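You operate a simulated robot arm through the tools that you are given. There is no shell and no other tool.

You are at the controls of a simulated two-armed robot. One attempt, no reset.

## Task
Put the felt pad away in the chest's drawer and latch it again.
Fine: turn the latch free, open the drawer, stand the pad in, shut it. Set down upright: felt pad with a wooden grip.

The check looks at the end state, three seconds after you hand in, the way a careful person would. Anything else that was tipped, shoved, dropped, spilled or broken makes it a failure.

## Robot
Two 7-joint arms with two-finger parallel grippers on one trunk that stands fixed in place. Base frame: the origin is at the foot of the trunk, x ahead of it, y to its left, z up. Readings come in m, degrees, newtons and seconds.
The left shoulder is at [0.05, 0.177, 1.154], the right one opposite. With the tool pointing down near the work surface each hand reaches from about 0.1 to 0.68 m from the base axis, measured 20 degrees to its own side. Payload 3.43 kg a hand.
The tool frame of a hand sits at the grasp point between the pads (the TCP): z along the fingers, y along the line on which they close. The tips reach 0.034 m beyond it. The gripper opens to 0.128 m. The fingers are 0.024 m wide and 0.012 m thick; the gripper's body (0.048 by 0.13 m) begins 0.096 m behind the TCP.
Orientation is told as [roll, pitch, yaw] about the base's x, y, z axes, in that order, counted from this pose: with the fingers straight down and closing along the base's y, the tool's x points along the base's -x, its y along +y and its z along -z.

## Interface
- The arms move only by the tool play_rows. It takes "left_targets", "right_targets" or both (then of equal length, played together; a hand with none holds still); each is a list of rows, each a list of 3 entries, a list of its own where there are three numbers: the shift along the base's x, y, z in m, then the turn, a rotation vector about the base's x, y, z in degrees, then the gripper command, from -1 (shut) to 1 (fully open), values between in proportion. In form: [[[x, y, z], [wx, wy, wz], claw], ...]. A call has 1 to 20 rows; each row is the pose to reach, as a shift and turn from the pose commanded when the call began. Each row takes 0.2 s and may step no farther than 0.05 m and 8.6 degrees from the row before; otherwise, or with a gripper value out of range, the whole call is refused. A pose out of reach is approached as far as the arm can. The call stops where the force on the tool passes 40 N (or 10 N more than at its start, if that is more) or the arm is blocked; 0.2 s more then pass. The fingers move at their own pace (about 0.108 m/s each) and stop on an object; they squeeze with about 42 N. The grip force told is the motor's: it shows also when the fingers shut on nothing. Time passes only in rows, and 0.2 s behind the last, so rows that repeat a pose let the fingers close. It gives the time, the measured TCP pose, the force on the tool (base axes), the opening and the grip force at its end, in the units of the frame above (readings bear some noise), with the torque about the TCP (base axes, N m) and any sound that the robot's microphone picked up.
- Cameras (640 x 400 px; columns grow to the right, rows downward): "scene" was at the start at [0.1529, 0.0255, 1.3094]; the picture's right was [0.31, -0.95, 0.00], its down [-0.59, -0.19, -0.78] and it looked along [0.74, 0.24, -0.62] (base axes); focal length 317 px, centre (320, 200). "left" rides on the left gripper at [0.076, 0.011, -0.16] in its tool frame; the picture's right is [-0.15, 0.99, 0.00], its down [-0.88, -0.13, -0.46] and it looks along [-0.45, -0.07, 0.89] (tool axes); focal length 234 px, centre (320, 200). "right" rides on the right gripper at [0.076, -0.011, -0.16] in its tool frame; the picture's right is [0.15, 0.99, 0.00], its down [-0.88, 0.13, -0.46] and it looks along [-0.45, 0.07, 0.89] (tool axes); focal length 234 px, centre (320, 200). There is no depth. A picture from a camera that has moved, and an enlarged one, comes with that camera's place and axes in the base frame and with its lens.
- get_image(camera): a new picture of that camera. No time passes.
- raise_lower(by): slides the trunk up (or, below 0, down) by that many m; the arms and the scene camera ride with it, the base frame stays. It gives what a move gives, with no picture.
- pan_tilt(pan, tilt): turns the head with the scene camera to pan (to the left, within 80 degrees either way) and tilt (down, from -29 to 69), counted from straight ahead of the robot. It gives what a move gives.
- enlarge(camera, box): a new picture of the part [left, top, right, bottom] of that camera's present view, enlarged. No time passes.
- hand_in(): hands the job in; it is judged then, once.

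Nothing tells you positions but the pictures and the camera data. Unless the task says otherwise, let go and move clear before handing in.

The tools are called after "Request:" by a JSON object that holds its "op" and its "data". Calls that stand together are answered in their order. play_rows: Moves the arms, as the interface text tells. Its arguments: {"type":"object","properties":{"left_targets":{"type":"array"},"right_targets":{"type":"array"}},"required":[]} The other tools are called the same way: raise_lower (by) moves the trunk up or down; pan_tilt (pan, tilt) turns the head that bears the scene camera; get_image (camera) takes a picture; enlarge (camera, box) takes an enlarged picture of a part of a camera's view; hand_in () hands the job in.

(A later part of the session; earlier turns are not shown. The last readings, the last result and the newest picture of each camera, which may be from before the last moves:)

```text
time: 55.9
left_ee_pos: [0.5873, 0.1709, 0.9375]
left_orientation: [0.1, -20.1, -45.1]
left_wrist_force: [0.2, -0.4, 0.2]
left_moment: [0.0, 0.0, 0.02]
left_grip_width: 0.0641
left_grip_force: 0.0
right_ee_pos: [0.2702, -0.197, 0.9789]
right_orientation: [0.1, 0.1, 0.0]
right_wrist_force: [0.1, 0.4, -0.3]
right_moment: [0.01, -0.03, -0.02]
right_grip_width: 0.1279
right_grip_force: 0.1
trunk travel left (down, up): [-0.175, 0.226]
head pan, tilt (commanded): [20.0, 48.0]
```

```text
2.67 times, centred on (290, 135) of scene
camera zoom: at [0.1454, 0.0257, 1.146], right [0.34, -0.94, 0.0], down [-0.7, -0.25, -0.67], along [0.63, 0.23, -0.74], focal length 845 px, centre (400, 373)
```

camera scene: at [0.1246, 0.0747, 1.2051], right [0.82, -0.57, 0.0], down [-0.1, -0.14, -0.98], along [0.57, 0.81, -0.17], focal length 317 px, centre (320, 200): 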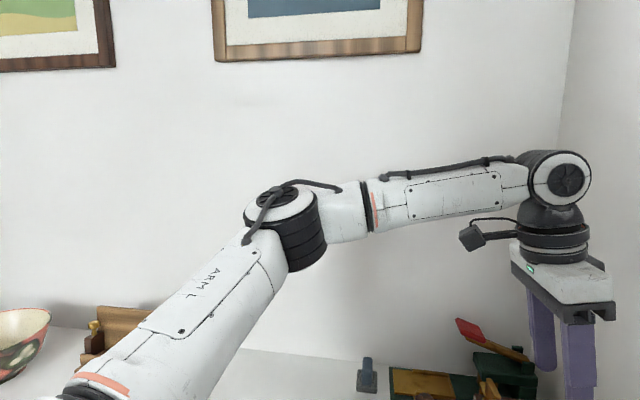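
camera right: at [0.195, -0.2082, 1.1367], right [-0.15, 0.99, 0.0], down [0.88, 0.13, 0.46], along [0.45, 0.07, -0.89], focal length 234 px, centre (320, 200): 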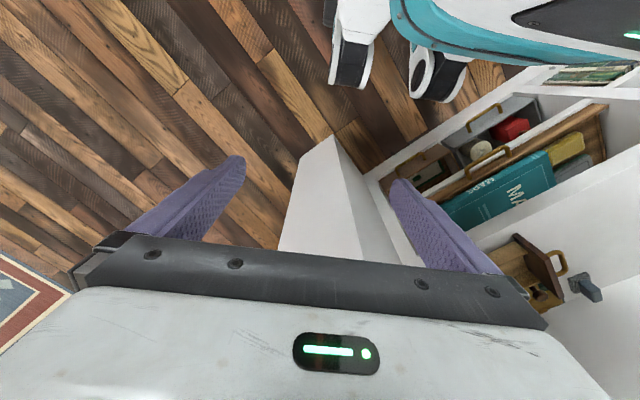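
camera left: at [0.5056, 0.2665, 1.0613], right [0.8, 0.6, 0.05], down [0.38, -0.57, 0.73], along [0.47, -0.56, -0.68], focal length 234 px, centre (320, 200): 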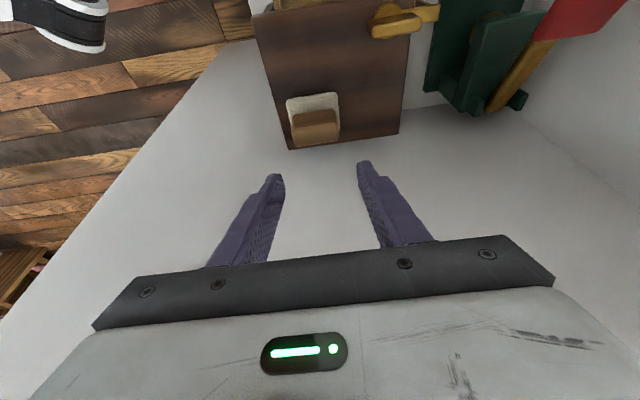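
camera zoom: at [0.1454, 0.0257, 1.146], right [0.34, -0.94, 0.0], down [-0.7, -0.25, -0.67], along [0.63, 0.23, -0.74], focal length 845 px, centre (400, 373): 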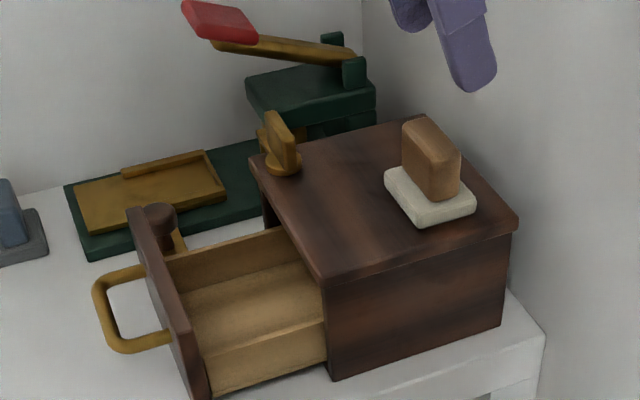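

The tilted pose is fully within reach, and the grip's block measures about 45 × 20 mm, centred near [0.590, 0.167] with its top at z≈0.847. Descending with the fingers open around its ends.

Request:
{"op": "play_rows", "data": {"left_targets": [[[-0.001, 0.0, -0.03], [0, 0, 0], 0.0], [[-0.001, 0.0, -0.06], [0, 0, 0], 0.0], [[-0.001, 0.0, -0.078], [0, 0, 0], 0.0], [[-0.001, 0.0, -0.078], [0, 0, 0], 0.0]]}}

Request:
{"op": "enlarge", "data": {"camera": "left", "box": [240, 90, 400, 240]}}

Request:
{"op": "enlarge", "data": {"camera": "scene", "box": [240, 60, 360, 180]}}

```text
time: 56.9
left_ee_pos: [0.5877, 0.1707, 0.8584]
left_orientation: [-0.1, -20.0, -45.0]
left_wrist_force: [0.3, 0.6, 0.1]
left_moment: [-0.01, -0.02, -0.03]
left_grip_width: 0.0642
left_grip_force: 0.1
right_ee_pos: [0.2702, -0.1981, 0.9792]
right_orientation: [0.0, -0.1, 0.0]
right_wrist_force: [0.4, 0.1, -0.6]
right_moment: [-0.01, 0.01, -0.01]
right_grip_width: 0.1282
right_grip_force: 0.1
trunk travel left (down, up): [-0.175, 0.226]
head pan, tilt (commanded): [20.0, 48.0]
```

```text
2.67 times, centred on (320, 165) of left
camera zoom: at [0.5054, 0.266, 0.9832], right [0.8, 0.6, 0.05], down [0.38, -0.57, 0.73], along [0.47, -0.56, -0.68], focal length 624 px, centre (320, 293)
```

zoom: 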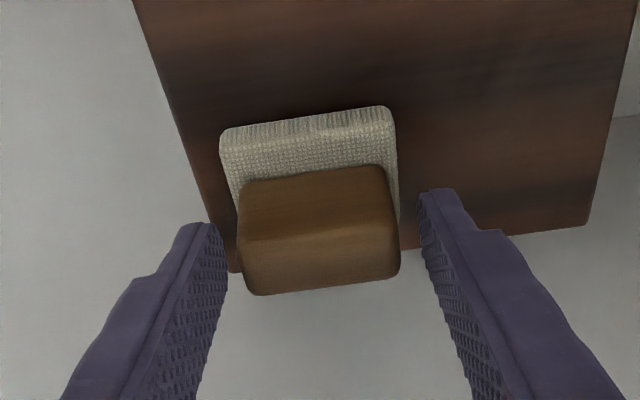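

```text
3.33 times, centred on (300, 120) of scene
camera zoom: at [0.1454, 0.0256, 1.1459], right [0.34, -0.94, 0.0], down [-0.7, -0.25, -0.67], along [0.63, 0.23, -0.74], focal length 1057 px, centre (387, 467)
```

zoom: 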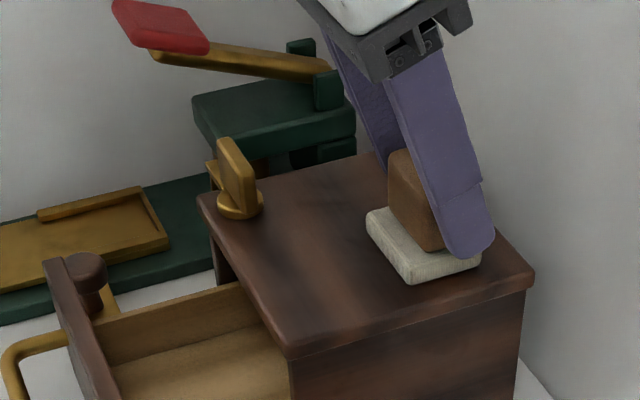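

The block is centred between the fingers. I'll go down the last 8 mm with a small correction and close.

Request:
{"op": "play_rows", "data": {"left_targets": [[[-0.002, 0.002, -0.004], [0, 0, 0], 0.0], [[-0.002, 0.002, -0.008], [0, 0, 0], 0.0], [[-0.002, 0.002, -0.008], [0, 0, 0], -0.2], [[-0.002, 0.002, -0.008], [0, 0, 0], -0.4], [[-0.002, 0.002, -0.008], [0, 0, 0], -0.6], [[-0.002, 0.002, -0.008], [0, 0, 0], -0.6]]}}

Request:
{"op": "enlarge", "data": {"camera": "left", "box": [240, 90, 400, 240]}}

Request:
{"op": "enlarge", "data": {"camera": "scene", "box": [240, 60, 360, 180]}}

```text
time: 58.3
left_ee_pos: [0.583, 0.1721, 0.8516]
left_orientation: [0.2, -20.0, -45.0]
left_wrist_force: [1.1, -1.3, 2.5]
left_moment: [0.06, -0.01, -0.04]
left_grip_width: 0.055
left_grip_force: 42.8
right_ee_pos: [0.269, -0.1966, 0.9796]
right_orientation: [0.1, 0.1, 0.0]
right_wrist_force: [0.0, 0.1, 0.1]
right_moment: [-0.01, -0.01, -0.02]
right_grip_width: 0.1281
right_grip_force: 0.0
trunk travel left (down, up): [-0.175, 0.226]
head pan, tilt (commanded): [20.0, 48.0]
```

```text
2.67 times, centred on (320, 165) of left
camera zoom: at [0.502, 0.2686, 0.9752], right [0.8, 0.6, 0.05], down [0.38, -0.57, 0.73], along [0.47, -0.56, -0.68], focal length 624 px, centre (320, 293)
```

zoom: 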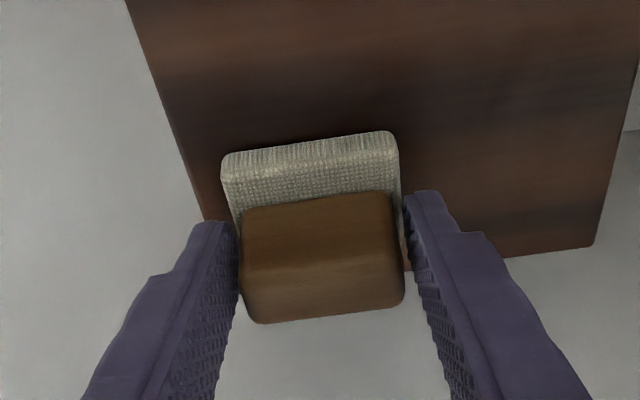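

```text
3.33 times, centred on (300, 120) of scene
camera zoom: at [0.1452, 0.0256, 1.1459], right [0.34, -0.94, 0.0], down [-0.7, -0.25, -0.67], along [0.63, 0.23, -0.74], focal length 1057 px, centre (387, 467)
```

zoom: 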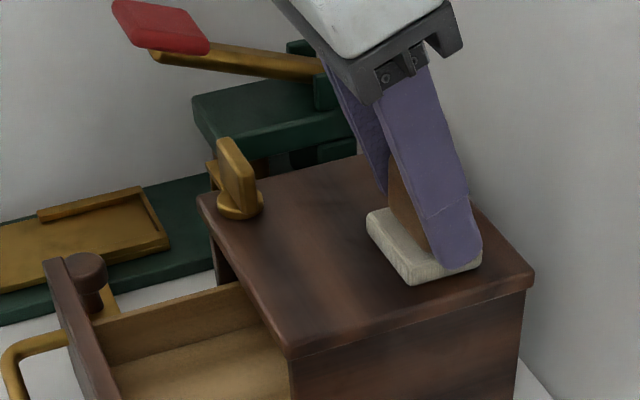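

The fingers closed at 55 mm, which is the felt's own width, so the tips are catching the felt edges rather than the wooden grip. I'll open, rise about 1 cm and close again on the block.

Request:
{"op": "play_rows", "data": {"left_targets": [[[0.0, 0.0, 0.0], [0, 0, 0], 0.0], [[0.0, 0.0, 0.0], [0, 0, 0], 0.0], [[0.0, 0.0, 0.006], [0, 0, 0], 0.0], [[0.0, 0.0, 0.012], [0, 0, 0], 0.0], [[0.0, 0.0, 0.012], [0, 0, 0], 0.0]]}}

Request:
{"op": "enlarge", "data": {"camera": "left", "box": [240, 90, 400, 240]}}

Request:
{"op": "enlarge", "data": {"camera": "scene", "box": [290, 90, 350, 150]}}

```text
time: 59.5
left_ee_pos: [0.5836, 0.1708, 0.862]
left_orientation: [-0.1, -19.9, -45.2]
left_wrist_force: [0.1, 1.0, -0.2]
left_moment: [0.0, 0.0, -0.01]
left_grip_width: 0.0641
left_grip_force: 0.1
right_ee_pos: [0.2699, -0.197, 0.9789]
right_orientation: [0.1, 0.0, 0.0]
right_wrist_force: [0.3, -0.9, -0.4]
right_moment: [0.0, 0.01, -0.01]
right_grip_width: 0.128
right_grip_force: 0.0
trunk travel left (down, up): [-0.175, 0.226]
head pan, tilt (commanded): [20.0, 48.0]
```

```text
2.67 times, centred on (320, 165) of left
camera zoom: at [0.5023, 0.2672, 0.9868], right [0.8, 0.6, 0.05], down [0.38, -0.57, 0.73], along [0.47, -0.56, -0.68], focal length 624 px, centre (320, 293)
```

zoom: 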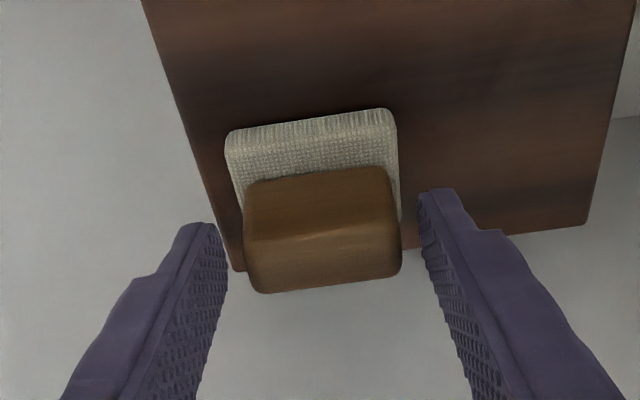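

```text
6.67 times, centred on (320, 120) of scene
camera zoom: at [0.1454, 0.0256, 1.1459], right [0.34, -0.94, 0.0], down [-0.7, -0.25, -0.67], along [0.63, 0.23, -0.74], focal length 2113 px, centre (320, 733)
```

zoom: 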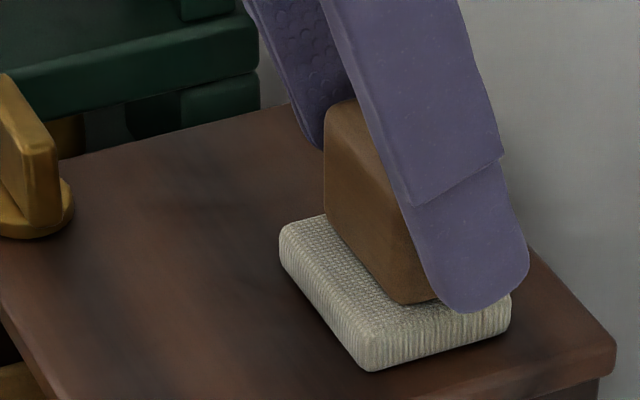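

The tips are now clear of the felt and level with the wooden grip. Closing on the block.

Request:
{"op": "play_rows", "data": {"left_targets": [[[0.0, 0.002, -0.001], [0, 0, 0], 0.0], [[0.0, 0.002, -0.002], [0, 0, 0], -0.2], [[0.0, 0.002, -0.002], [0, 0, 0], -0.4], [[0.0, 0.002, -0.002], [0, 0, 0], -0.6], [[0.0, 0.002, -0.002], [0, 0, 0], -0.6]]}}

Request:
{"op": "enlarge", "data": {"camera": "left", "box": [240, 90, 400, 240]}}

Request:
{"op": "enlarge", "data": {"camera": "scene", "box": [290, 90, 350, 150]}}

```text
time: 60.7
left_ee_pos: [0.5844, 0.1743, 0.8608]
left_orientation: [0.1, -19.9, -45.1]
left_wrist_force: [-0.7, -0.8, 1.3]
left_moment: [-0.06, 0.03, -0.02]
left_grip_width: 0.0468
left_grip_force: 41.9
right_ee_pos: [0.269, -0.1976, 0.9783]
right_orientation: [0.1, 0.0, 0.0]
right_wrist_force: [0.5, 0.3, 0.9]
right_moment: [-0.02, 0.02, 0.01]
right_grip_width: 0.128
right_grip_force: 0.0
trunk travel left (down, up): [-0.175, 0.226]
head pan, tilt (commanded): [20.0, 48.0]
```

```text
2.67 times, centred on (320, 165) of left
camera zoom: at [0.5023, 0.2704, 0.9849], right [0.8, 0.6, 0.05], down [0.38, -0.57, 0.73], along [0.47, -0.56, -0.68], focal length 624 px, centre (320, 293)
```

zoom: 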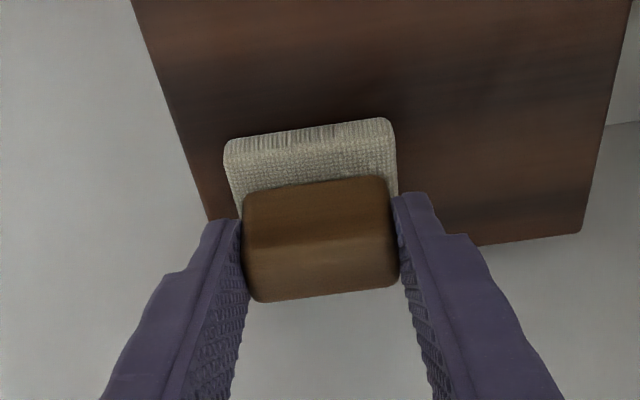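

```text
6.67 times, centred on (320, 120) of scene
camera zoom: at [0.1453, 0.0256, 1.1459], right [0.34, -0.94, 0.0], down [-0.7, -0.25, -0.67], along [0.63, 0.23, -0.74], focal length 2113 px, centre (320, 733)
```

zoom: 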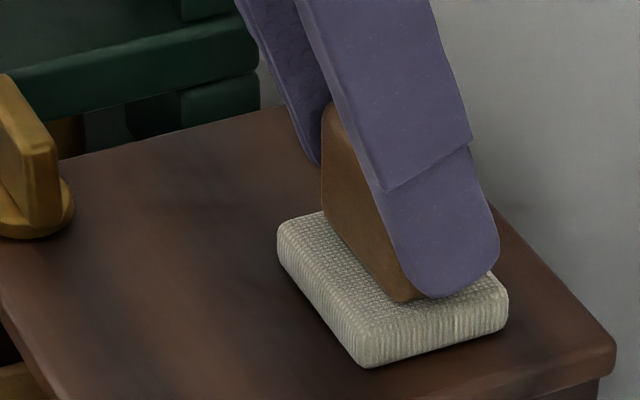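

The grip is now on the wooden block (47 mm). Lifting straight up and checking that the pad stays level.

Request:
{"op": "play_rows", "data": {"left_targets": [[[0.0, 0.0, 0.01], [0, 0, 0], -1], [[0.0, 0.0, 0.025], [0, 0, 0], -1], [[0.0, 0.0, 0.045], [0, 0, 0], -1], [[-0.005, 0.005, 0.065], [0, 0, 0], -1], [[-0.005, 0.005, 0.065], [0, 0, 0], -1]]}}

Request:
{"op": "enlarge", "data": {"camera": "left", "box": [240, 90, 400, 240]}}

Request:
{"op": "enlarge", "data": {"camera": "scene", "box": [240, 60, 360, 180]}}

```text
time: 61.9
left_ee_pos: [0.5774, 0.18, 0.9276]
left_orientation: [-0.1, -20.0, -45.1]
left_wrist_force: [-0.4, 0.2, 0.1]
left_moment: [0.0, -0.01, 0.01]
left_grip_width: 0.0467
left_grip_force: 41.9
right_ee_pos: [0.2693, -0.1963, 0.9782]
right_orientation: [0.1, 0.0, -0.1]
right_wrist_force: [1.0, -0.3, 0.5]
right_moment: [-0.01, -0.01, 0.0]
right_grip_width: 0.128
right_grip_force: 0.2
trunk travel left (down, up): [-0.175, 0.226]
head pan, tilt (commanded): [20.0, 48.0]
```

```text
2.67 times, centred on (320, 165) of left
camera zoom: at [0.4957, 0.2762, 1.0516], right [0.8, 0.6, 0.05], down [0.38, -0.57, 0.73], along [0.47, -0.56, -0.68], focal length 624 px, centre (320, 293)
```

zoom: 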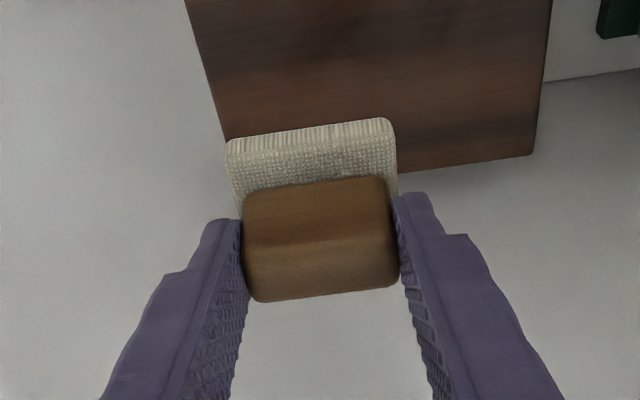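

```text
3.33 times, centred on (300, 120) of scene
camera zoom: at [0.1454, 0.0256, 1.1459], right [0.34, -0.94, 0.0], down [-0.7, -0.25, -0.67], along [0.63, 0.23, -0.74], focal length 1057 px, centre (387, 467)
```

zoom: 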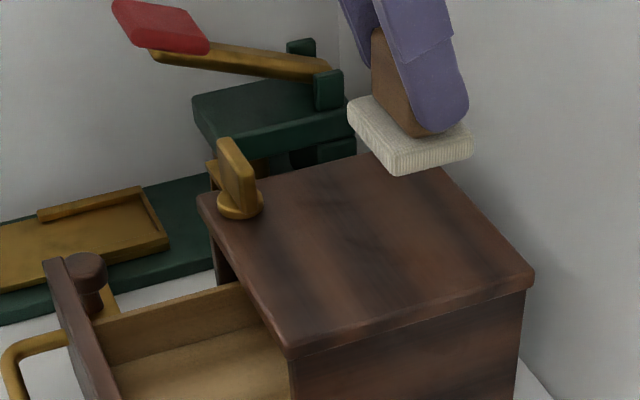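

The pad is held level and nothing else moved. I'll carry it over the open drawer (target centre about [0.512, 0.285]) at this height, then lower.

Request:
{"op": "play_rows", "data": {"left_targets": [[[-0.014, 0.022, 0.0], [0, 0, 0], -1], [[-0.03, 0.046, 0.0], [0, 0, 0], -1], [[-0.046, 0.072, 0.0], [0, 0, 0], -1], [[-0.062, 0.096, 0.0], [0, 0, 0], -1], [[-0.0715, 0.111, 0.0], [0, 0, 0], -1], [[-0.0715, 0.111, -0.02], [0, 0, 0], -1], [[-0.0715, 0.111, -0.045], [0, 0, 0], -1], [[-0.0715, 0.111, -0.06], [0, 0, 0], -1], [[-0.0715, 0.111, -0.06], [0, 0, 0], -1]]}}

Request:
{"op": "get_image", "data": {"camera": "left"}}

Request:
{"op": "enlarge", "data": {"camera": "left", "box": [240, 80, 420, 240]}}

Request:
{"op": "enlarge", "data": {"camera": "scene", "box": [200, 80, 360, 210]}}

```text
time: 63.9
left_ee_pos: [0.508, 0.2871, 0.865]
left_orientation: [0.0, -20.0, -45.1]
left_wrist_force: [-0.2, -0.1, -1.1]
left_moment: [0.0, 0.04, 0.03]
left_grip_width: 0.0467
left_grip_force: 41.8
right_ee_pos: [0.2702, -0.1963, 0.9777]
right_orientation: [0.1, 0.0, 0.1]
right_wrist_force: [0.0, 0.2, -0.5]
right_moment: [0.01, 0.02, -0.02]
right_grip_width: 0.1281
right_grip_force: 0.0
trunk travel left (down, up): [-0.175, 0.226]
head pan, tilt (commanded): [20.0, 48.0]
```

```text
taken
camera left: at [0.4266, 0.3838, 0.9884], right [0.8, 0.6, 0.05], down [0.38, -0.57, 0.73], along [0.47, -0.56, -0.68], focal length 234 px, centre (320, 200)
```

left: 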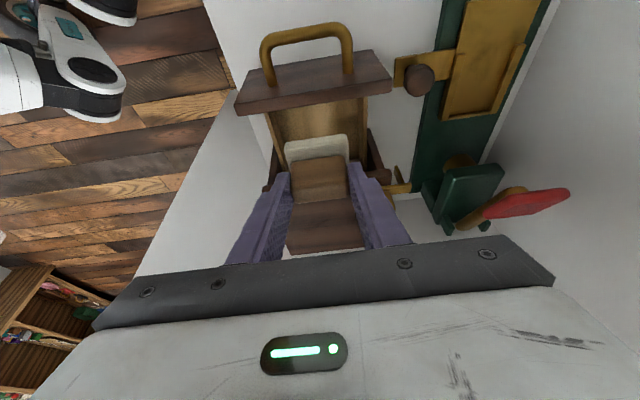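

```text
2.50 times, centred on (330, 160) of left
camera zoom: at [0.4266, 0.3838, 0.9884], right [0.8, 0.6, 0.05], down [0.38, -0.57, 0.73], along [0.47, -0.56, -0.68], focal length 585 px, centre (295, 300)
```

zoom: 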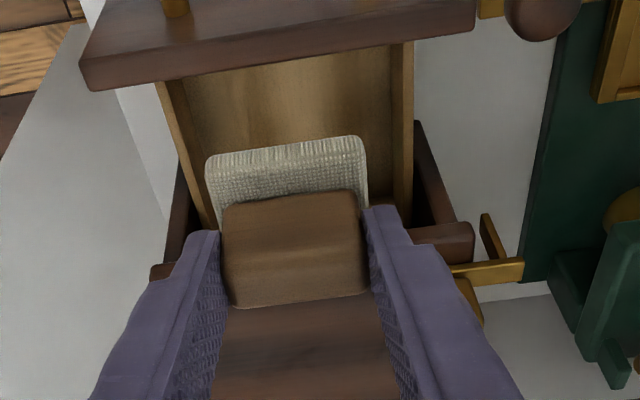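

```text
3.08 times, centred on (280, 145) of scene
camera zoom: at [0.1454, 0.0256, 1.1459], right [0.34, -0.94, 0.0], down [-0.7, -0.25, -0.67], along [0.63, 0.23, -0.74], focal length 975 px, centre (443, 369)
```

zoom: 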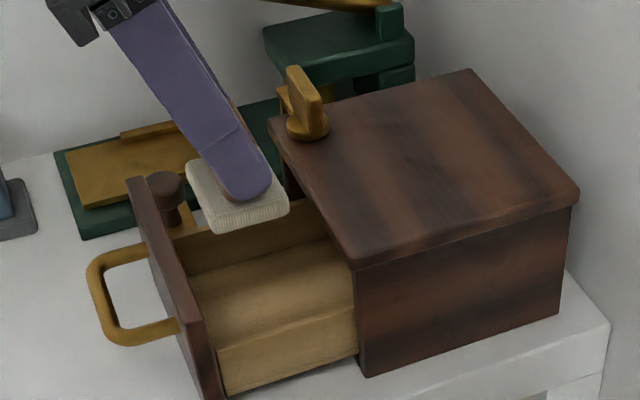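

The pad hovers over the drawer opening with clearance to the lid and panel. I'll nudge it 5 mm toward the opening's centre and lower it part way.

Request:
{"op": "play_rows", "data": {"left_targets": [[[-0.001, 0.005, 0.0], [0, 0, 0], -1], [[-0.001, 0.005, -0.015], [0, 0, 0], -1], [[-0.001, 0.005, -0.03], [0, 0, 0], -1], [[-0.001, 0.005, -0.045], [0, 0, 0], -1], [[-0.001, 0.005, -0.055], [0, 0, 0], -1], [[-0.001, 0.005, -0.055], [0, 0, 0], -1]]}}

Request:
{"op": "enlarge", "data": {"camera": "left", "box": [240, 80, 420, 240]}}

Request:
{"op": "enlarge", "data": {"camera": "scene", "box": [200, 80, 360, 210]}}

```text
time: 65.3
left_ee_pos: [0.5066, 0.2944, 0.8093]
left_orientation: [0.0, -20.0, -45.1]
left_wrist_force: [0.8, 0.2, -0.3]
left_moment: [-0.01, -0.01, -0.03]
left_grip_width: 0.047
left_grip_force: 42.0
right_ee_pos: [0.269, -0.1963, 0.9778]
right_orientation: [0.1, 0.0, 0.0]
right_wrist_force: [-0.4, 0.3, -0.2]
right_moment: [0.0, 0.0, -0.02]
right_grip_width: 0.1281
right_grip_force: 0.1
trunk travel left (down, up): [-0.175, 0.226]
head pan, tilt (commanded): [20.0, 48.0]
```

```text
2.50 times, centred on (330, 160) of left
camera zoom: at [0.4251, 0.3905, 0.9335], right [0.8, 0.6, 0.05], down [0.38, -0.57, 0.73], along [0.47, -0.56, -0.68], focal length 585 px, centre (295, 300)
```

zoom: 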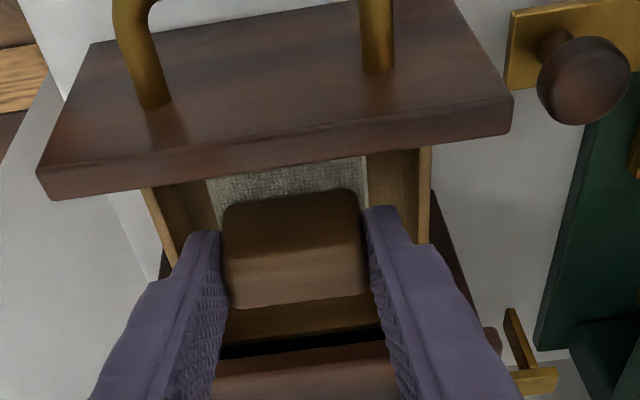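

```text
3.08 times, centred on (280, 145) of scene
camera zoom: at [0.1454, 0.0257, 1.1459], right [0.34, -0.94, 0.0], down [-0.7, -0.25, -0.67], along [0.63, 0.23, -0.74], focal length 975 px, centre (443, 369)
```

zoom: 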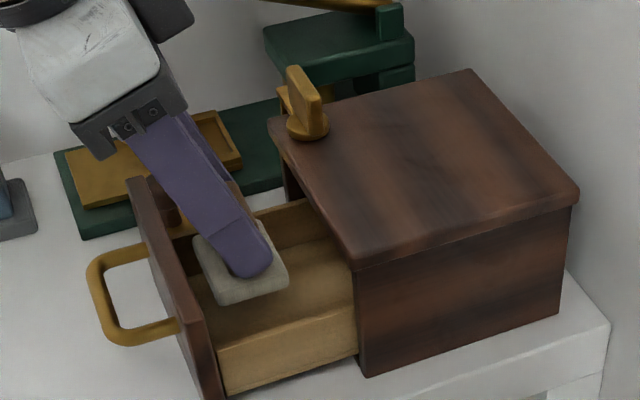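

The pad is between the drawer's walls and centred. Lowering further in small steps, watching for contact force.

Request:
{"op": "play_rows", "data": {"left_targets": [[[0.0, 0.0, -0.006], [0, 0, 0], -1], [[0.0, 0.0, -0.012], [0, 0, 0], -1], [[0.0, 0.0, -0.018], [0, 0, 0], -1], [[0.0, 0.0, -0.022], [0, 0, 0], -1]]}}

Request:
{"op": "enlarge", "data": {"camera": "scene", "box": [220, 110, 320, 210]}}

```text
time: 66.3
left_ee_pos: [0.5075, 0.2949, 0.788]
left_orientation: [-0.1, -20.0, -45.2]
left_wrist_force: [-0.3, 0.0, -1.2]
left_moment: [0.03, -0.01, 0.02]
left_grip_width: 0.0469
left_grip_force: 41.9
right_ee_pos: [0.27, -0.1971, 0.9779]
right_orientation: [0.1, 0.0, 0.0]
right_wrist_force: [-0.7, 0.1, 0.8]
right_moment: [-0.01, 0.01, 0.02]
right_grip_width: 0.1279
right_grip_force: 0.0
trunk travel left (down, up): [-0.175, 0.226]
head pan, tilt (commanded): [20.0, 48.0]
```

```text
4.00 times, centred on (270, 160) of scene
camera zoom: at [0.1454, 0.0257, 1.1459], right [0.34, -0.94, 0.0], down [-0.7, -0.25, -0.67], along [0.63, 0.23, -0.74], focal length 1268 px, centre (520, 360)
```

zoom: 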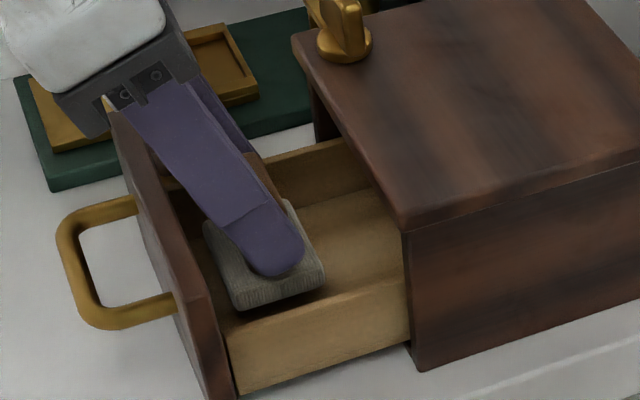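

Still free of contact. Continuing down in 3 mm steps.

Request:
{"op": "play_rows", "data": {"left_targets": [[[0.0, 0.0, -0.003], [0, 0, 0], -1], [[0.0, 0.0, -0.006], [0, 0, 0], -1], [[0.0, 0.0, -0.006], [0, 0, 0], -1]]}}

```text
time: 67.1
left_ee_pos: [0.5063, 0.2945, 0.7815]
left_orientation: [0.1, -20.0, -45.1]
left_wrist_force: [0.9, 0.0, -0.7]
left_moment: [0.01, 0.0, 0.03]
left_grip_width: 0.0469
left_grip_force: 41.7
right_ee_pos: [0.2713, -0.1963, 0.9781]
right_orientation: [0.2, 0.0, 0.0]
right_wrist_force: [-0.2, -0.3, -0.3]
right_moment: [-0.01, 0.02, 0.02]
right_grip_width: 0.1277
right_grip_force: 0.1
trunk travel left (down, up): [-0.175, 0.226]
head pan, tilt (commanded): [20.0, 48.0]
```

No contact yet at z≈0.7815. I'll keep lowering in 2–3 mm steps.

Request:
{"op": "play_rows", "data": {"left_targets": [[[0.0, 0.0, -0.002], [0, 0, 0], -1], [[0.0, 0.0, -0.004], [0, 0, 0], -1], [[0.0, 0.0, -0.004], [0, 0, 0], -1]]}}

Request:
{"op": "enlarge", "data": {"camera": "scene", "box": [240, 140, 300, 190]}}

```text
time: 67.9
left_ee_pos: [0.5079, 0.2953, 0.7777]
left_orientation: [-0.1, -20.0, -45.1]
left_wrist_force: [0.3, -0.5, -1.5]
left_moment: [0.01, 0.0, 0.02]
left_grip_width: 0.0468
left_grip_force: 41.7
right_ee_pos: [0.2706, -0.1962, 0.9789]
right_orientation: [0.1, -0.1, 0.0]
right_wrist_force: [-0.2, -0.4, -0.1]
right_moment: [0.01, 0.0, -0.01]
right_grip_width: 0.1281
right_grip_force: 0.1
trunk travel left (down, up): [-0.175, 0.226]
head pan, tilt (commanded): [20.0, 48.0]
```

```text
8.00 times, centred on (270, 165) of scene
camera zoom: at [0.1454, 0.0257, 1.1459], right [0.34, -0.94, 0.0], down [-0.7, -0.25, -0.67], along [0.63, 0.23, -0.74], focal length 2536 px, centre (720, 480)
```

zoom: 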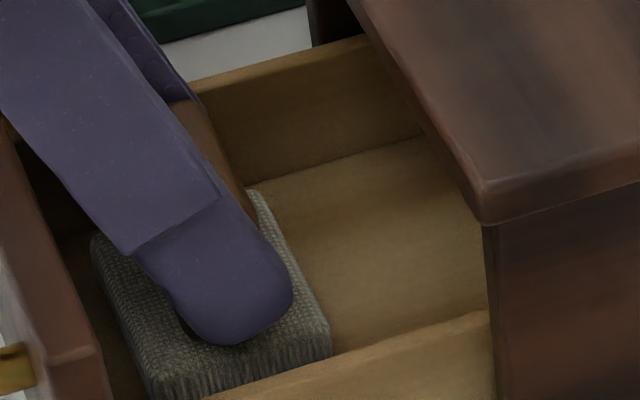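

The felt is nearly on the drawer's floor. Lowering by further 2 mm steps until contact shows.

Request:
{"op": "play_rows", "data": {"left_targets": [[[0.0, 0.0, -0.002], [0, 0, 0], -1], [[0.0, 0.0, -0.004], [0, 0, 0], -1], [[0.0, 0.0, -0.004], [0, 0, 0], -1]]}}

Request:
{"op": "enlarge", "data": {"camera": "scene", "box": [240, 140, 300, 190]}}

```text
time: 68.7
left_ee_pos: [0.5068, 0.2958, 0.7736]
left_orientation: [0.0, -19.9, -45.1]
left_wrist_force: [-0.3, -0.3, -0.6]
left_moment: [-0.01, 0.01, 0.0]
left_grip_width: 0.0471
left_grip_force: 42.2
right_ee_pos: [0.2707, -0.1975, 0.9789]
right_orientation: [0.1, 0.0, 0.0]
right_wrist_force: [-0.4, -0.5, -0.3]
right_moment: [0.02, 0.05, -0.02]
right_grip_width: 0.1279
right_grip_force: 0.1
trunk travel left (down, up): [-0.175, 0.226]
head pan, tilt (commanded): [20.0, 48.0]
```

```text
8.00 times, centred on (270, 165) of scene
camera zoom: at [0.1454, 0.0256, 1.1459], right [0.34, -0.94, 0.0], down [-0.7, -0.25, -0.67], along [0.63, 0.23, -0.74], focal length 2536 px, centre (720, 480)
```

zoom: 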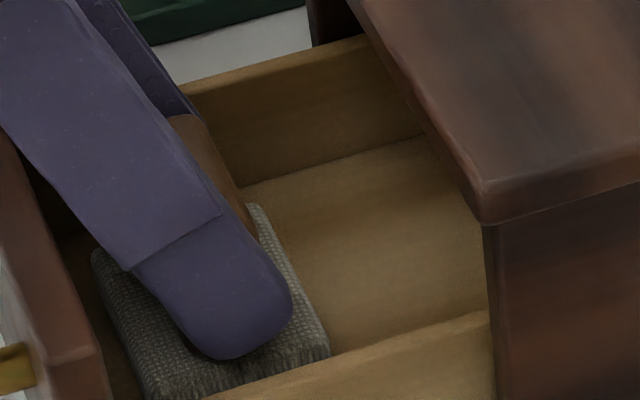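

Still no contact force. Continuing down slowly.

Request:
{"op": "play_rows", "data": {"left_targets": [[[0.0, 0.0, -0.002], [0, 0, 0], -1], [[0.0, 0.0, -0.004], [0, 0, 0], -1], [[0.0, 0.0, -0.004], [0, 0, 0], -1]]}}

Request:
{"op": "enlarge", "data": {"camera": "scene", "box": [240, 140, 300, 190]}}

Request:
{"op": "enlarge", "data": {"camera": "left", "box": [240, 80, 420, 240]}}

```text
time: 69.5
left_ee_pos: [0.5068, 0.2945, 0.7715]
left_orientation: [0.2, -20.1, -45.1]
left_wrist_force: [-0.5, 1.3, 8.8]
left_moment: [-0.09, 0.26, -0.04]
left_grip_width: 0.0468
left_grip_force: 42.0
right_ee_pos: [0.2695, -0.1974, 0.9789]
right_orientation: [0.3, -0.1, 0.0]
right_wrist_force: [0.6, -1.0, 1.1]
right_moment: [0.0, 0.02, 0.01]
right_grip_width: 0.128
right_grip_force: 0.1
trunk travel left (down, up): [-0.175, 0.226]
head pan, tilt (commanded): [20.0, 48.0]
```

```text
8.00 times, centred on (270, 165) of scene
camera zoom: at [0.1448, 0.0253, 1.1461], right [0.34, -0.94, 0.0], down [-0.7, -0.25, -0.67], along [0.63, 0.23, -0.74], focal length 2536 px, centre (720, 480)
```

zoom: 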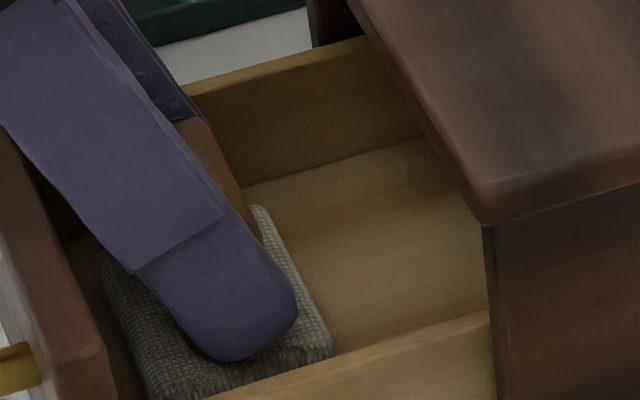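

```text
2.50 times, centred on (330, 160) of left
camera zoom: at [0.425, 0.3913, 0.8966], right [0.8, 0.6, 0.05], down [0.38, -0.57, 0.73], along [0.47, -0.56, -0.68], focal length 585 px, centre (295, 300)
```

zoom: 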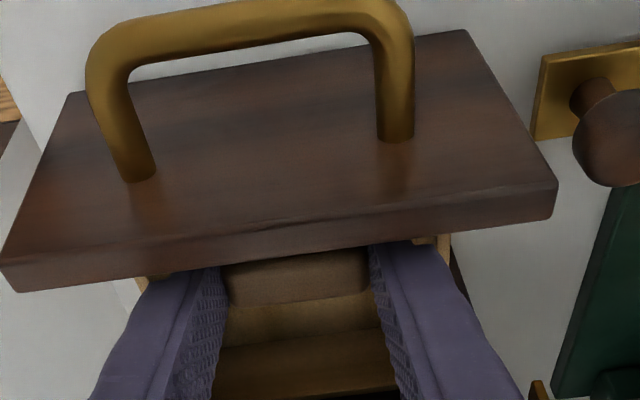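

The pad is resting on the drawer floor (about 9 N upward). I'll open the fingers gently and lift away vertically.

Request:
{"op": "play_rows", "data": {"left_targets": [[[0.0, 0.0, 0.001], [0, 0, 0], -0.25], [[0.0, 0.0, 0.001], [0, 0, 0], -0.15], [[0.0, 0.0, 0.001], [0, 0, 0], -0.1], [[0.0, 0.0, 0.001], [0, 0, 0], -0.1], [[0.0, 0.0, 0.006], [0, 0, 0], -0.1], [[0.0, 0.0, 0.012], [0, 0, 0], -0.1]]}}

Request:
{"op": "enlarge", "data": {"camera": "scene", "box": [220, 120, 300, 190]}}

Request:
{"op": "enlarge", "data": {"camera": "left", "box": [240, 80, 420, 240]}}

```text
time: 70.9
left_ee_pos: [0.5071, 0.2942, 0.7832]
left_orientation: [0.0, -20.0, -45.1]
left_wrist_force: [0.4, -0.2, 0.5]
left_moment: [0.03, -0.01, -0.01]
left_grip_width: 0.0578
left_grip_force: 0.1
right_ee_pos: [0.2704, -0.1967, 0.9785]
right_orientation: [0.2, 0.0, 0.0]
right_wrist_force: [0.7, -0.8, 0.1]
right_moment: [-0.03, 0.0, 0.03]
right_grip_width: 0.128
right_grip_force: 0.0
trunk travel left (down, up): [-0.175, 0.226]
head pan, tilt (commanded): [20.0, 48.0]
```

```text
5.71 times, centred on (260, 155) of scene
camera zoom: at [0.1453, 0.0256, 1.1459], right [0.34, -0.94, 0.0], down [-0.7, -0.25, -0.67], along [0.63, 0.23, -0.74], focal length 1811 px, centre (663, 457)
```

zoom: 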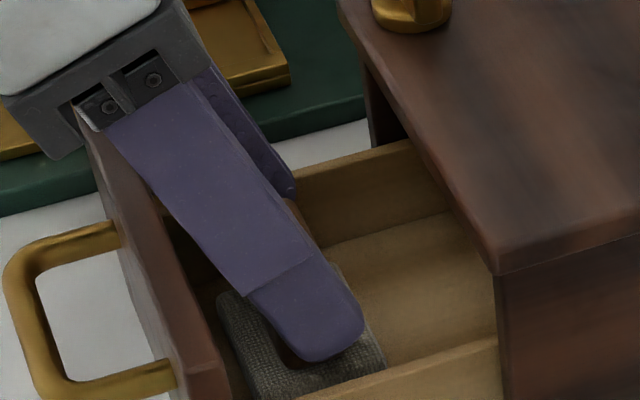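

```text
2.50 times, centred on (330, 160) of left
camera zoom: at [0.4249, 0.3901, 0.9073], right [0.8, 0.6, 0.05], down [0.38, -0.57, 0.73], along [0.47, -0.56, -0.68], focal length 585 px, centre (295, 300)
```

zoom: 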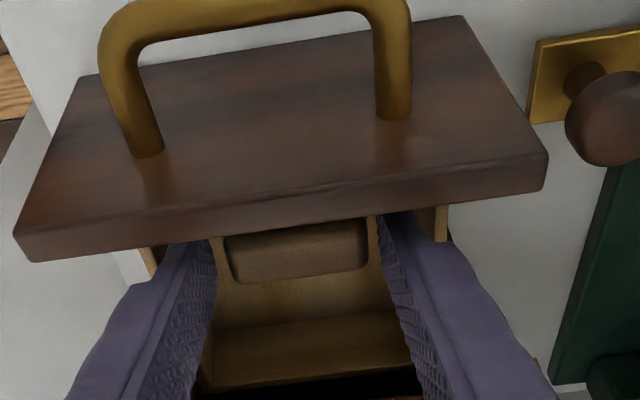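

The fingers are free of the pad, which stands upright. Lifting the hand straight up and clear.

Request:
{"op": "play_rows", "data": {"left_targets": [[[0.0, 0.0, 0.02], [0, 0, 0], -0.1], [[0.0, 0.0, 0.05], [0, 0, 0], -0.1], [[0.0, 0.0, 0.09], [0, 0, 0], -0.1], [[-0.01, 0.01, 0.13], [0, 0, 0], -0.1], [[-0.01, 0.01, 0.15], [0, 0, 0], -0.1], [[-0.01, 0.01, 0.15], [0, 0, 0], -0.1]]}}

Request:
{"op": "enlarge", "data": {"camera": "scene", "box": [200, 80, 360, 210]}}

Request:
{"op": "enlarge", "data": {"camera": "left", "box": [240, 80, 420, 240]}}

```text
time: 72.3
left_ee_pos: [0.4958, 0.3049, 0.9289]
left_orientation: [-0.1, -20.1, -45.2]
left_wrist_force: [-0.2, -0.5, -0.5]
left_moment: [0.01, -0.01, -0.01]
left_grip_width: 0.0576
left_grip_force: 0.0
right_ee_pos: [0.2708, -0.1976, 0.9763]
right_orientation: [0.1, 0.1, 0.0]
right_wrist_force: [0.3, 0.2, -0.6]
right_moment: [0.01, 0.01, 0.02]
right_grip_width: 0.1281
right_grip_force: 0.1
trunk travel left (down, up): [-0.175, 0.226]
head pan, tilt (commanded): [20.0, 48.0]
```

```text
3.08 times, centred on (280, 145) of scene
camera zoom: at [0.1454, 0.0255, 1.1459], right [0.34, -0.94, 0.0], down [-0.7, -0.25, -0.67], along [0.63, 0.23, -0.74], focal length 975 px, centre (443, 369)
```

zoom: 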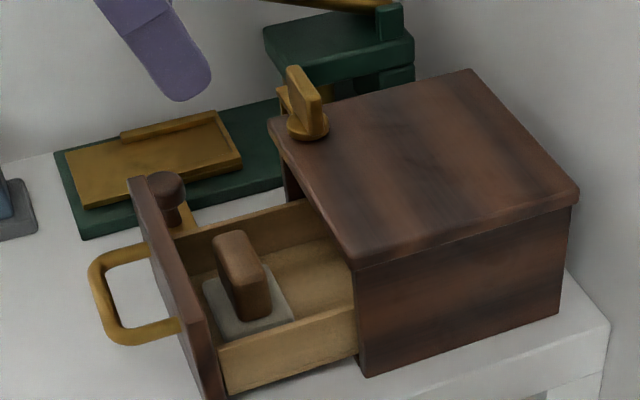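

```text
2.50 times, centred on (330, 160) of left
camera zoom: at [0.415, 0.4014, 1.0531], right [0.8, 0.6, 0.05], down [0.38, -0.57, 0.73], along [0.47, -0.56, -0.68], focal length 585 px, centre (295, 300)
```

zoom: 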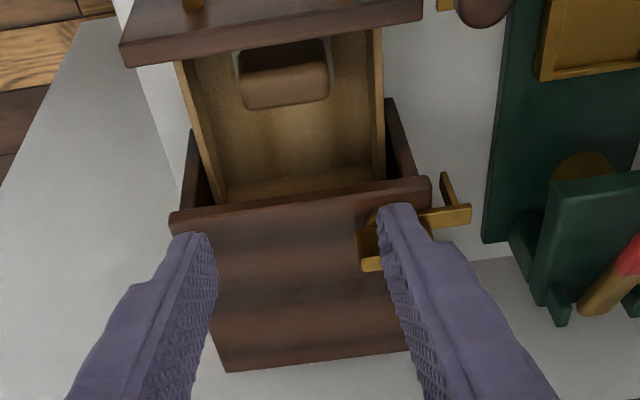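

The pad stands upright on the drawer floor, and the chest and latch are as before. Next I'll level the tool, close the fingers and come down outside the handle bar to push the drawer shut.

Request:
{"op": "play_rows", "data": {"left_targets": [[[-0.015, 0.015, 0.0], [4.7, 4.7, 0], -0.5], [[-0.03, 0.03, 0.0], [9.4, 9.4, 0], -1], [[-0.05, 0.045, 0.0], [14.18, 14.1, 0], -1], [[-0.068, 0.06, 0.0], [14.18, 14.1, 0], -1], [[-0.068, 0.06, 0.0], [14.18, 14.1, 0], -1]]}}

Request:
{"op": "enlarge", "data": {"camera": "left", "box": [220, 60, 420, 240]}}

Request:
{"op": "get_image", "data": {"camera": "scene"}}

```text
time: 73.5
left_ee_pos: [0.4287, 0.3629, 0.9296]
left_orientation: [0.0, 0.0, -45.1]
left_wrist_force: [0.2, 1.0, -0.6]
left_moment: [-0.02, 0.0, 0.0]
left_grip_width: 0.0001
left_grip_force: 33.2
right_ee_pos: [0.2694, -0.1967, 0.9787]
right_orientation: [0.1, 0.0, 0.1]
right_wrist_force: [-0.5, 0.1, 1.0]
right_moment: [-0.01, -0.05, -0.02]
right_grip_width: 0.1277
right_grip_force: 0.1
trunk travel left (down, up): [-0.175, 0.226]
head pan, tilt (commanded): [20.0, 48.0]
```

```text
2.22 times, centred on (320, 150) of left
camera zoom: at [0.3828, 0.4248, 1.0897], right [0.8, 0.59, 0.0], down [0.53, -0.72, 0.45], along [0.27, -0.37, -0.89], focal length 520 px, centre (320, 311)
```

zoom: 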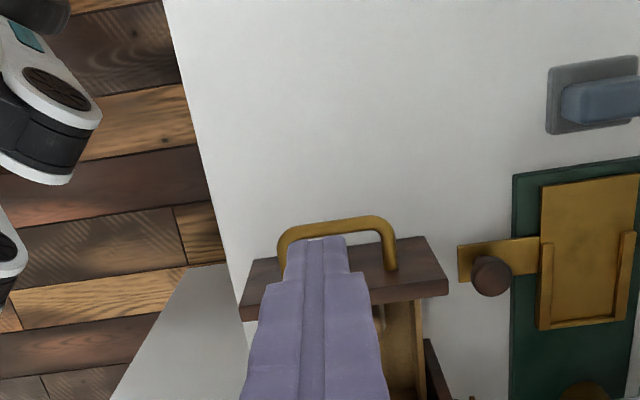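

```text
taken
camera scene: at [0.1452, 0.0258, 1.1459], right [0.34, -0.94, 0.0], down [-0.7, -0.25, -0.67], along [0.63, 0.23, -0.74], focal length 317 px, centre (320, 200)
```

scene: 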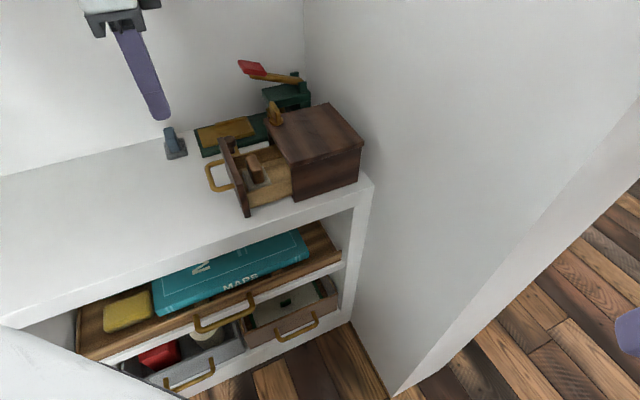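

The closed fingers are about 3 cm outside the bar. Shifting slightly to the bar's centre and descending.

Request:
{"op": "play_rows", "data": {"left_targets": [[[0.003, 0.006, -0.04], [0, 0, 0], -1], [[0.003, 0.006, -0.08], [0, 0, 0], -1], [[0.003, 0.006, -0.12], [0, 0, 0], -1], [[0.003, 0.006, -0.15], [0, 0, 0], -1], [[0.003, 0.006, -0.15], [0, 0, 0], -1]]}}

Request:
{"op": "enlarge", "data": {"camera": "left", "box": [220, 60, 420, 240]}}

Request:
{"op": "enlarge", "data": {"camera": "scene", "box": [160, 90, 340, 230]}}

```text
time: 74.7
left_ee_pos: [0.4329, 0.3726, 0.7818]
left_orientation: [0.1, 0.1, -45.0]
left_wrist_force: [-0.4, 0.1, -0.2]
left_moment: [0.01, -0.01, -0.01]
left_grip_width: 0.0
left_grip_force: 32.7
right_ee_pos: [0.2701, -0.1968, 0.978]
right_orientation: [0.1, -0.1, 0.1]
right_wrist_force: [0.4, -0.1, -0.1]
right_moment: [-0.04, 0.02, -0.02]
right_grip_width: 0.128
right_grip_force: 0.0
trunk travel left (down, up): [-0.175, 0.226]
head pan, tilt (commanded): [20.0, 48.0]
```

```text
2.22 times, centred on (320, 150) of left
camera zoom: at [0.3857, 0.4328, 0.942], right [0.8, 0.59, 0.0], down [0.53, -0.72, 0.46], along [0.27, -0.37, -0.89], focal length 520 px, centre (320, 311)
```

zoom: 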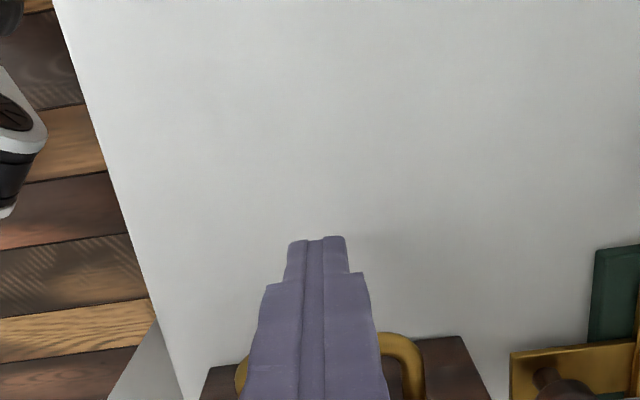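

```text
2.86 times, centred on (250, 160) of scene
camera zoom: at [0.1454, 0.0256, 1.1459], right [0.34, -0.94, 0.0], down [-0.7, -0.25, -0.67], along [0.63, 0.23, -0.74], focal length 906 px, centre (520, 314)
```

zoom: 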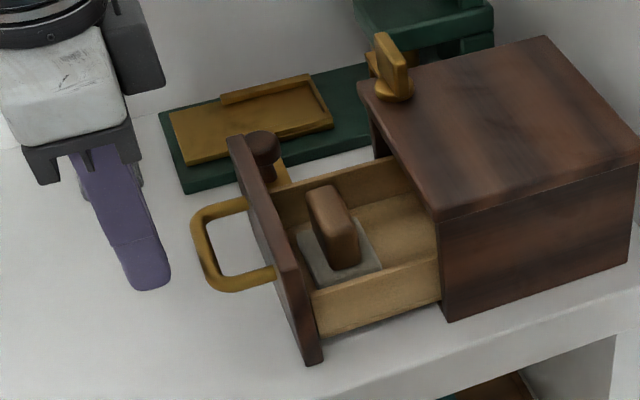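

The fingers are ready outside the bar. Pushing slowly toward the chest (direction +0.705, -0.709).

Request:
{"op": "play_rows", "data": {"left_targets": [[[0.0035, -0.0035, 0.0], [0, 0, 0], -1], [[0.007, -0.007, 0.0], [0, 0, 0], -1], [[0.0105, -0.0105, 0.0], [0, 0, 0], -1], [[0.0135, -0.0135, 0.0], [0, 0, 0], -1], [[0.0165, -0.0165, 0.0], [0, 0, 0], -1], [[0.0195, -0.0195, 0.0], [0, 0, 0], -1], [[0.0225, -0.0225, 0.0], [0, 0, 0], -1], [[0.0255, -0.0255, 0.0], [0, 0, 0], -1]]}}

Request:
{"op": "enlarge", "data": {"camera": "scene", "box": [160, 90, 340, 230]}}

```text
time: 76.5
left_ee_pos: [0.4582, 0.3443, 0.7817]
left_orientation: [0.0, 0.0, -45.1]
left_wrist_force: [0.0, -0.5, -0.1]
left_moment: [-0.03, 0.01, 0.03]
left_grip_width: 0.0001
left_grip_force: 32.8
right_ee_pos: [0.2703, -0.1976, 0.9782]
right_orientation: [0.1, 0.0, 0.1]
right_wrist_force: [0.1, -1.2, -0.5]
right_moment: [0.03, -0.02, 0.01]
right_grip_width: 0.1279
right_grip_force: 0.2
trunk travel left (down, up): [-0.175, 0.226]
head pan, tilt (commanded): [20.0, 48.0]
```

```text
2.86 times, centred on (250, 160) of scene
camera zoom: at [0.1453, 0.0256, 1.1459], right [0.34, -0.94, 0.0], down [-0.7, -0.25, -0.67], along [0.63, 0.23, -0.74], focal length 906 px, centre (520, 314)
```

zoom: 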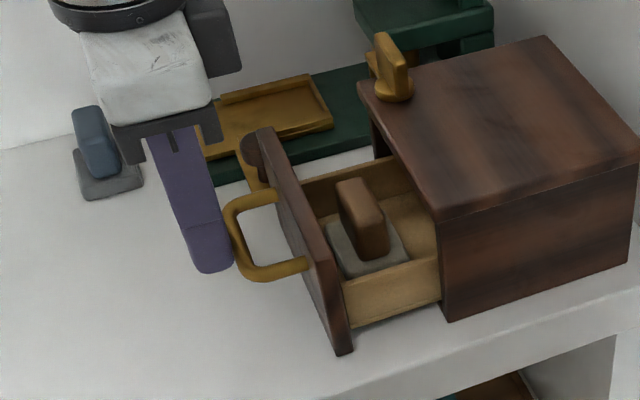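

The drawer slides in with the pad riding upright. Continuing.

Request:
{"op": "play_rows", "data": {"left_targets": [[[0.003, -0.003, 0.0], [0, 0, 0], -1], [[0.006, -0.006, 0.0], [0, 0, 0], -1], [[0.009, -0.009, 0.0], [0, 0, 0], -1], [[0.012, -0.012, 0.0], [0, 0, 0], -1], [[0.015, -0.015, 0.0], [0, 0, 0], -1], [[0.018, -0.018, 0.0], [0, 0, 0], -1], [[0.021, -0.021, 0.0], [0, 0, 0], -1], [[0.024, -0.024, 0.0], [0, 0, 0], -1]]}}

Request:
{"op": "enlarge", "data": {"camera": "scene", "box": [180, 90, 340, 220]}}

```text
time: 78.3
left_ee_pos: [0.4819, 0.3212, 0.7833]
left_orientation: [0.1, 0.0, -45.2]
left_wrist_force: [-0.4, 0.0, 1.4]
left_moment: [-0.03, 0.01, 0.01]
left_grip_width: 0.0001
left_grip_force: 33.4
right_ee_pos: [0.2693, -0.197, 0.9785]
right_orientation: [0.0, 0.0, 0.1]
right_wrist_force: [0.3, 0.2, 0.0]
right_moment: [0.02, 0.05, 0.0]
right_grip_width: 0.128
right_grip_force: 0.1
trunk travel left (down, up): [-0.175, 0.226]
head pan, tilt (commanded): [20.0, 48.0]
```

```text
3.08 times, centred on (260, 155) of scene
camera zoom: at [0.1453, 0.0256, 1.1459], right [0.34, -0.94, 0.0], down [-0.7, -0.25, -0.67], along [0.63, 0.23, -0.74], focal length 975 px, centre (505, 338)
```

zoom: 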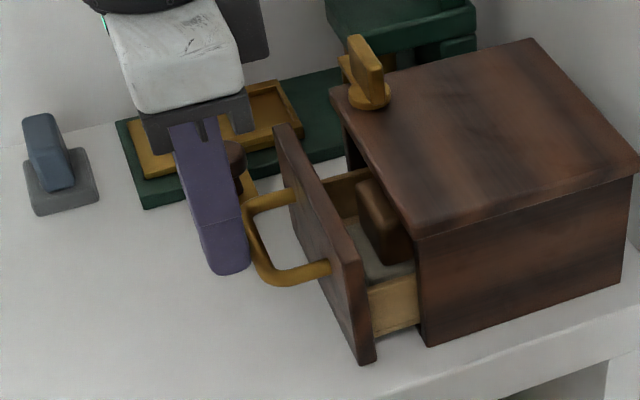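

The pad is passing under the lid without touching. Continuing until closed.

Request:
{"op": "play_rows", "data": {"left_targets": [[[0.003, -0.003, 0.0], [0, 0, 0], -1], [[0.006, -0.006, 0.0], [0, 0, 0], -1], [[0.009, -0.009, 0.0], [0, 0, 0], -1], [[0.012, -0.012, 0.0], [0, 0, 0], -1], [[0.015, -0.015, 0.0], [0, 0, 0], -1], [[0.017, -0.017, 0.0], [0, 0, 0], -1]]}}

Request:
{"op": "enlarge", "data": {"camera": "scene", "box": [180, 90, 340, 220]}}

```text
time: 79.7
left_ee_pos: [0.4989, 0.3036, 0.7821]
left_orientation: [0.0, 0.0, -45.2]
left_wrist_force: [-0.1, 0.2, 0.1]
left_moment: [0.01, -0.01, -0.04]
left_grip_width: 0.0001
left_grip_force: 32.8
right_ee_pos: [0.2694, -0.1959, 0.9787]
right_orientation: [0.1, 0.0, 0.0]
right_wrist_force: [-0.3, 0.0, 0.3]
right_moment: [0.0, -0.02, 0.0]
right_grip_width: 0.1281
right_grip_force: 0.1
trunk travel left (down, up): [-0.175, 0.226]
head pan, tilt (commanded): [20.0, 48.0]
```

```text
3.08 times, centred on (260, 155) of scene
camera zoom: at [0.1454, 0.0257, 1.1459], right [0.34, -0.94, 0.0], down [-0.7, -0.25, -0.67], along [0.63, 0.23, -0.74], focal length 975 px, centre (505, 338)
```

zoom: 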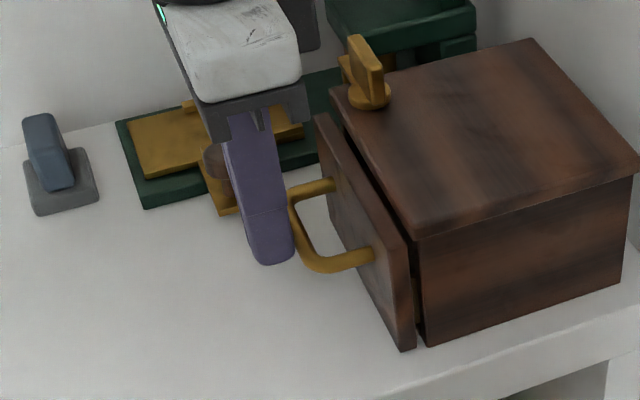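

About a centimetre of gap remains. Continuing with smaller steps and watching the force.

Request:
{"op": "play_rows", "data": {"left_targets": [[[0.002, -0.002, 0.0], [0, 0, 0], -1], [[0.004, -0.004, 0.0], [0, 0, 0], -1], [[0.006, -0.006, 0.0], [0, 0, 0], -1], [[0.0075, -0.0075, 0.0], [0, 0, 0], -1], [[0.0075, -0.0075, 0.0], [0, 0, 0], -1]]}}

Request:
{"op": "enlarge", "data": {"camera": "scene", "box": [180, 90, 340, 220]}}

```text
time: 80.9
left_ee_pos: [0.5016, 0.2989, 0.7835]
left_orientation: [0.0, 0.7, -45.0]
left_wrist_force: [-22.1, 22.7, 6.0]
left_moment: [0.62, 0.28, -0.02]
left_grip_width: 0.0
left_grip_force: 33.4
right_ee_pos: [0.2697, -0.1966, 0.9803]
right_orientation: [0.0, -0.2, 0.2]
right_wrist_force: [0.1, 0.7, 0.7]
right_moment: [0.02, 0.01, 0.01]
right_grip_width: 0.1279
right_grip_force: 0.1
trunk travel left (down, up): [-0.175, 0.226]
head pan, tilt (commanded): [20.0, 48.0]
```

```text
3.08 times, centred on (260, 155) of scene
camera zoom: at [0.1434, 0.0269, 1.1462], right [0.34, -0.94, 0.0], down [-0.7, -0.26, -0.67], along [0.63, 0.23, -0.74], focal length 975 px, centre (505, 338)
```

zoom: 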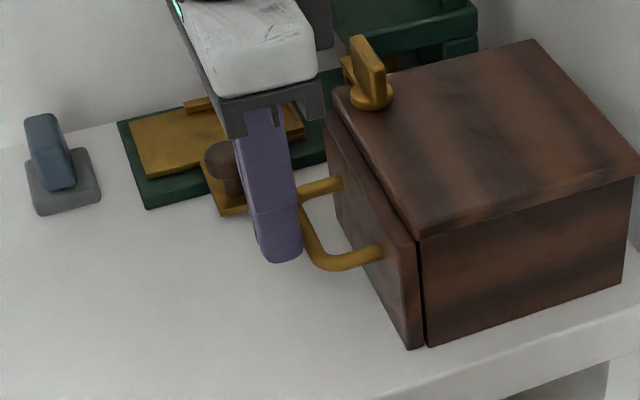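

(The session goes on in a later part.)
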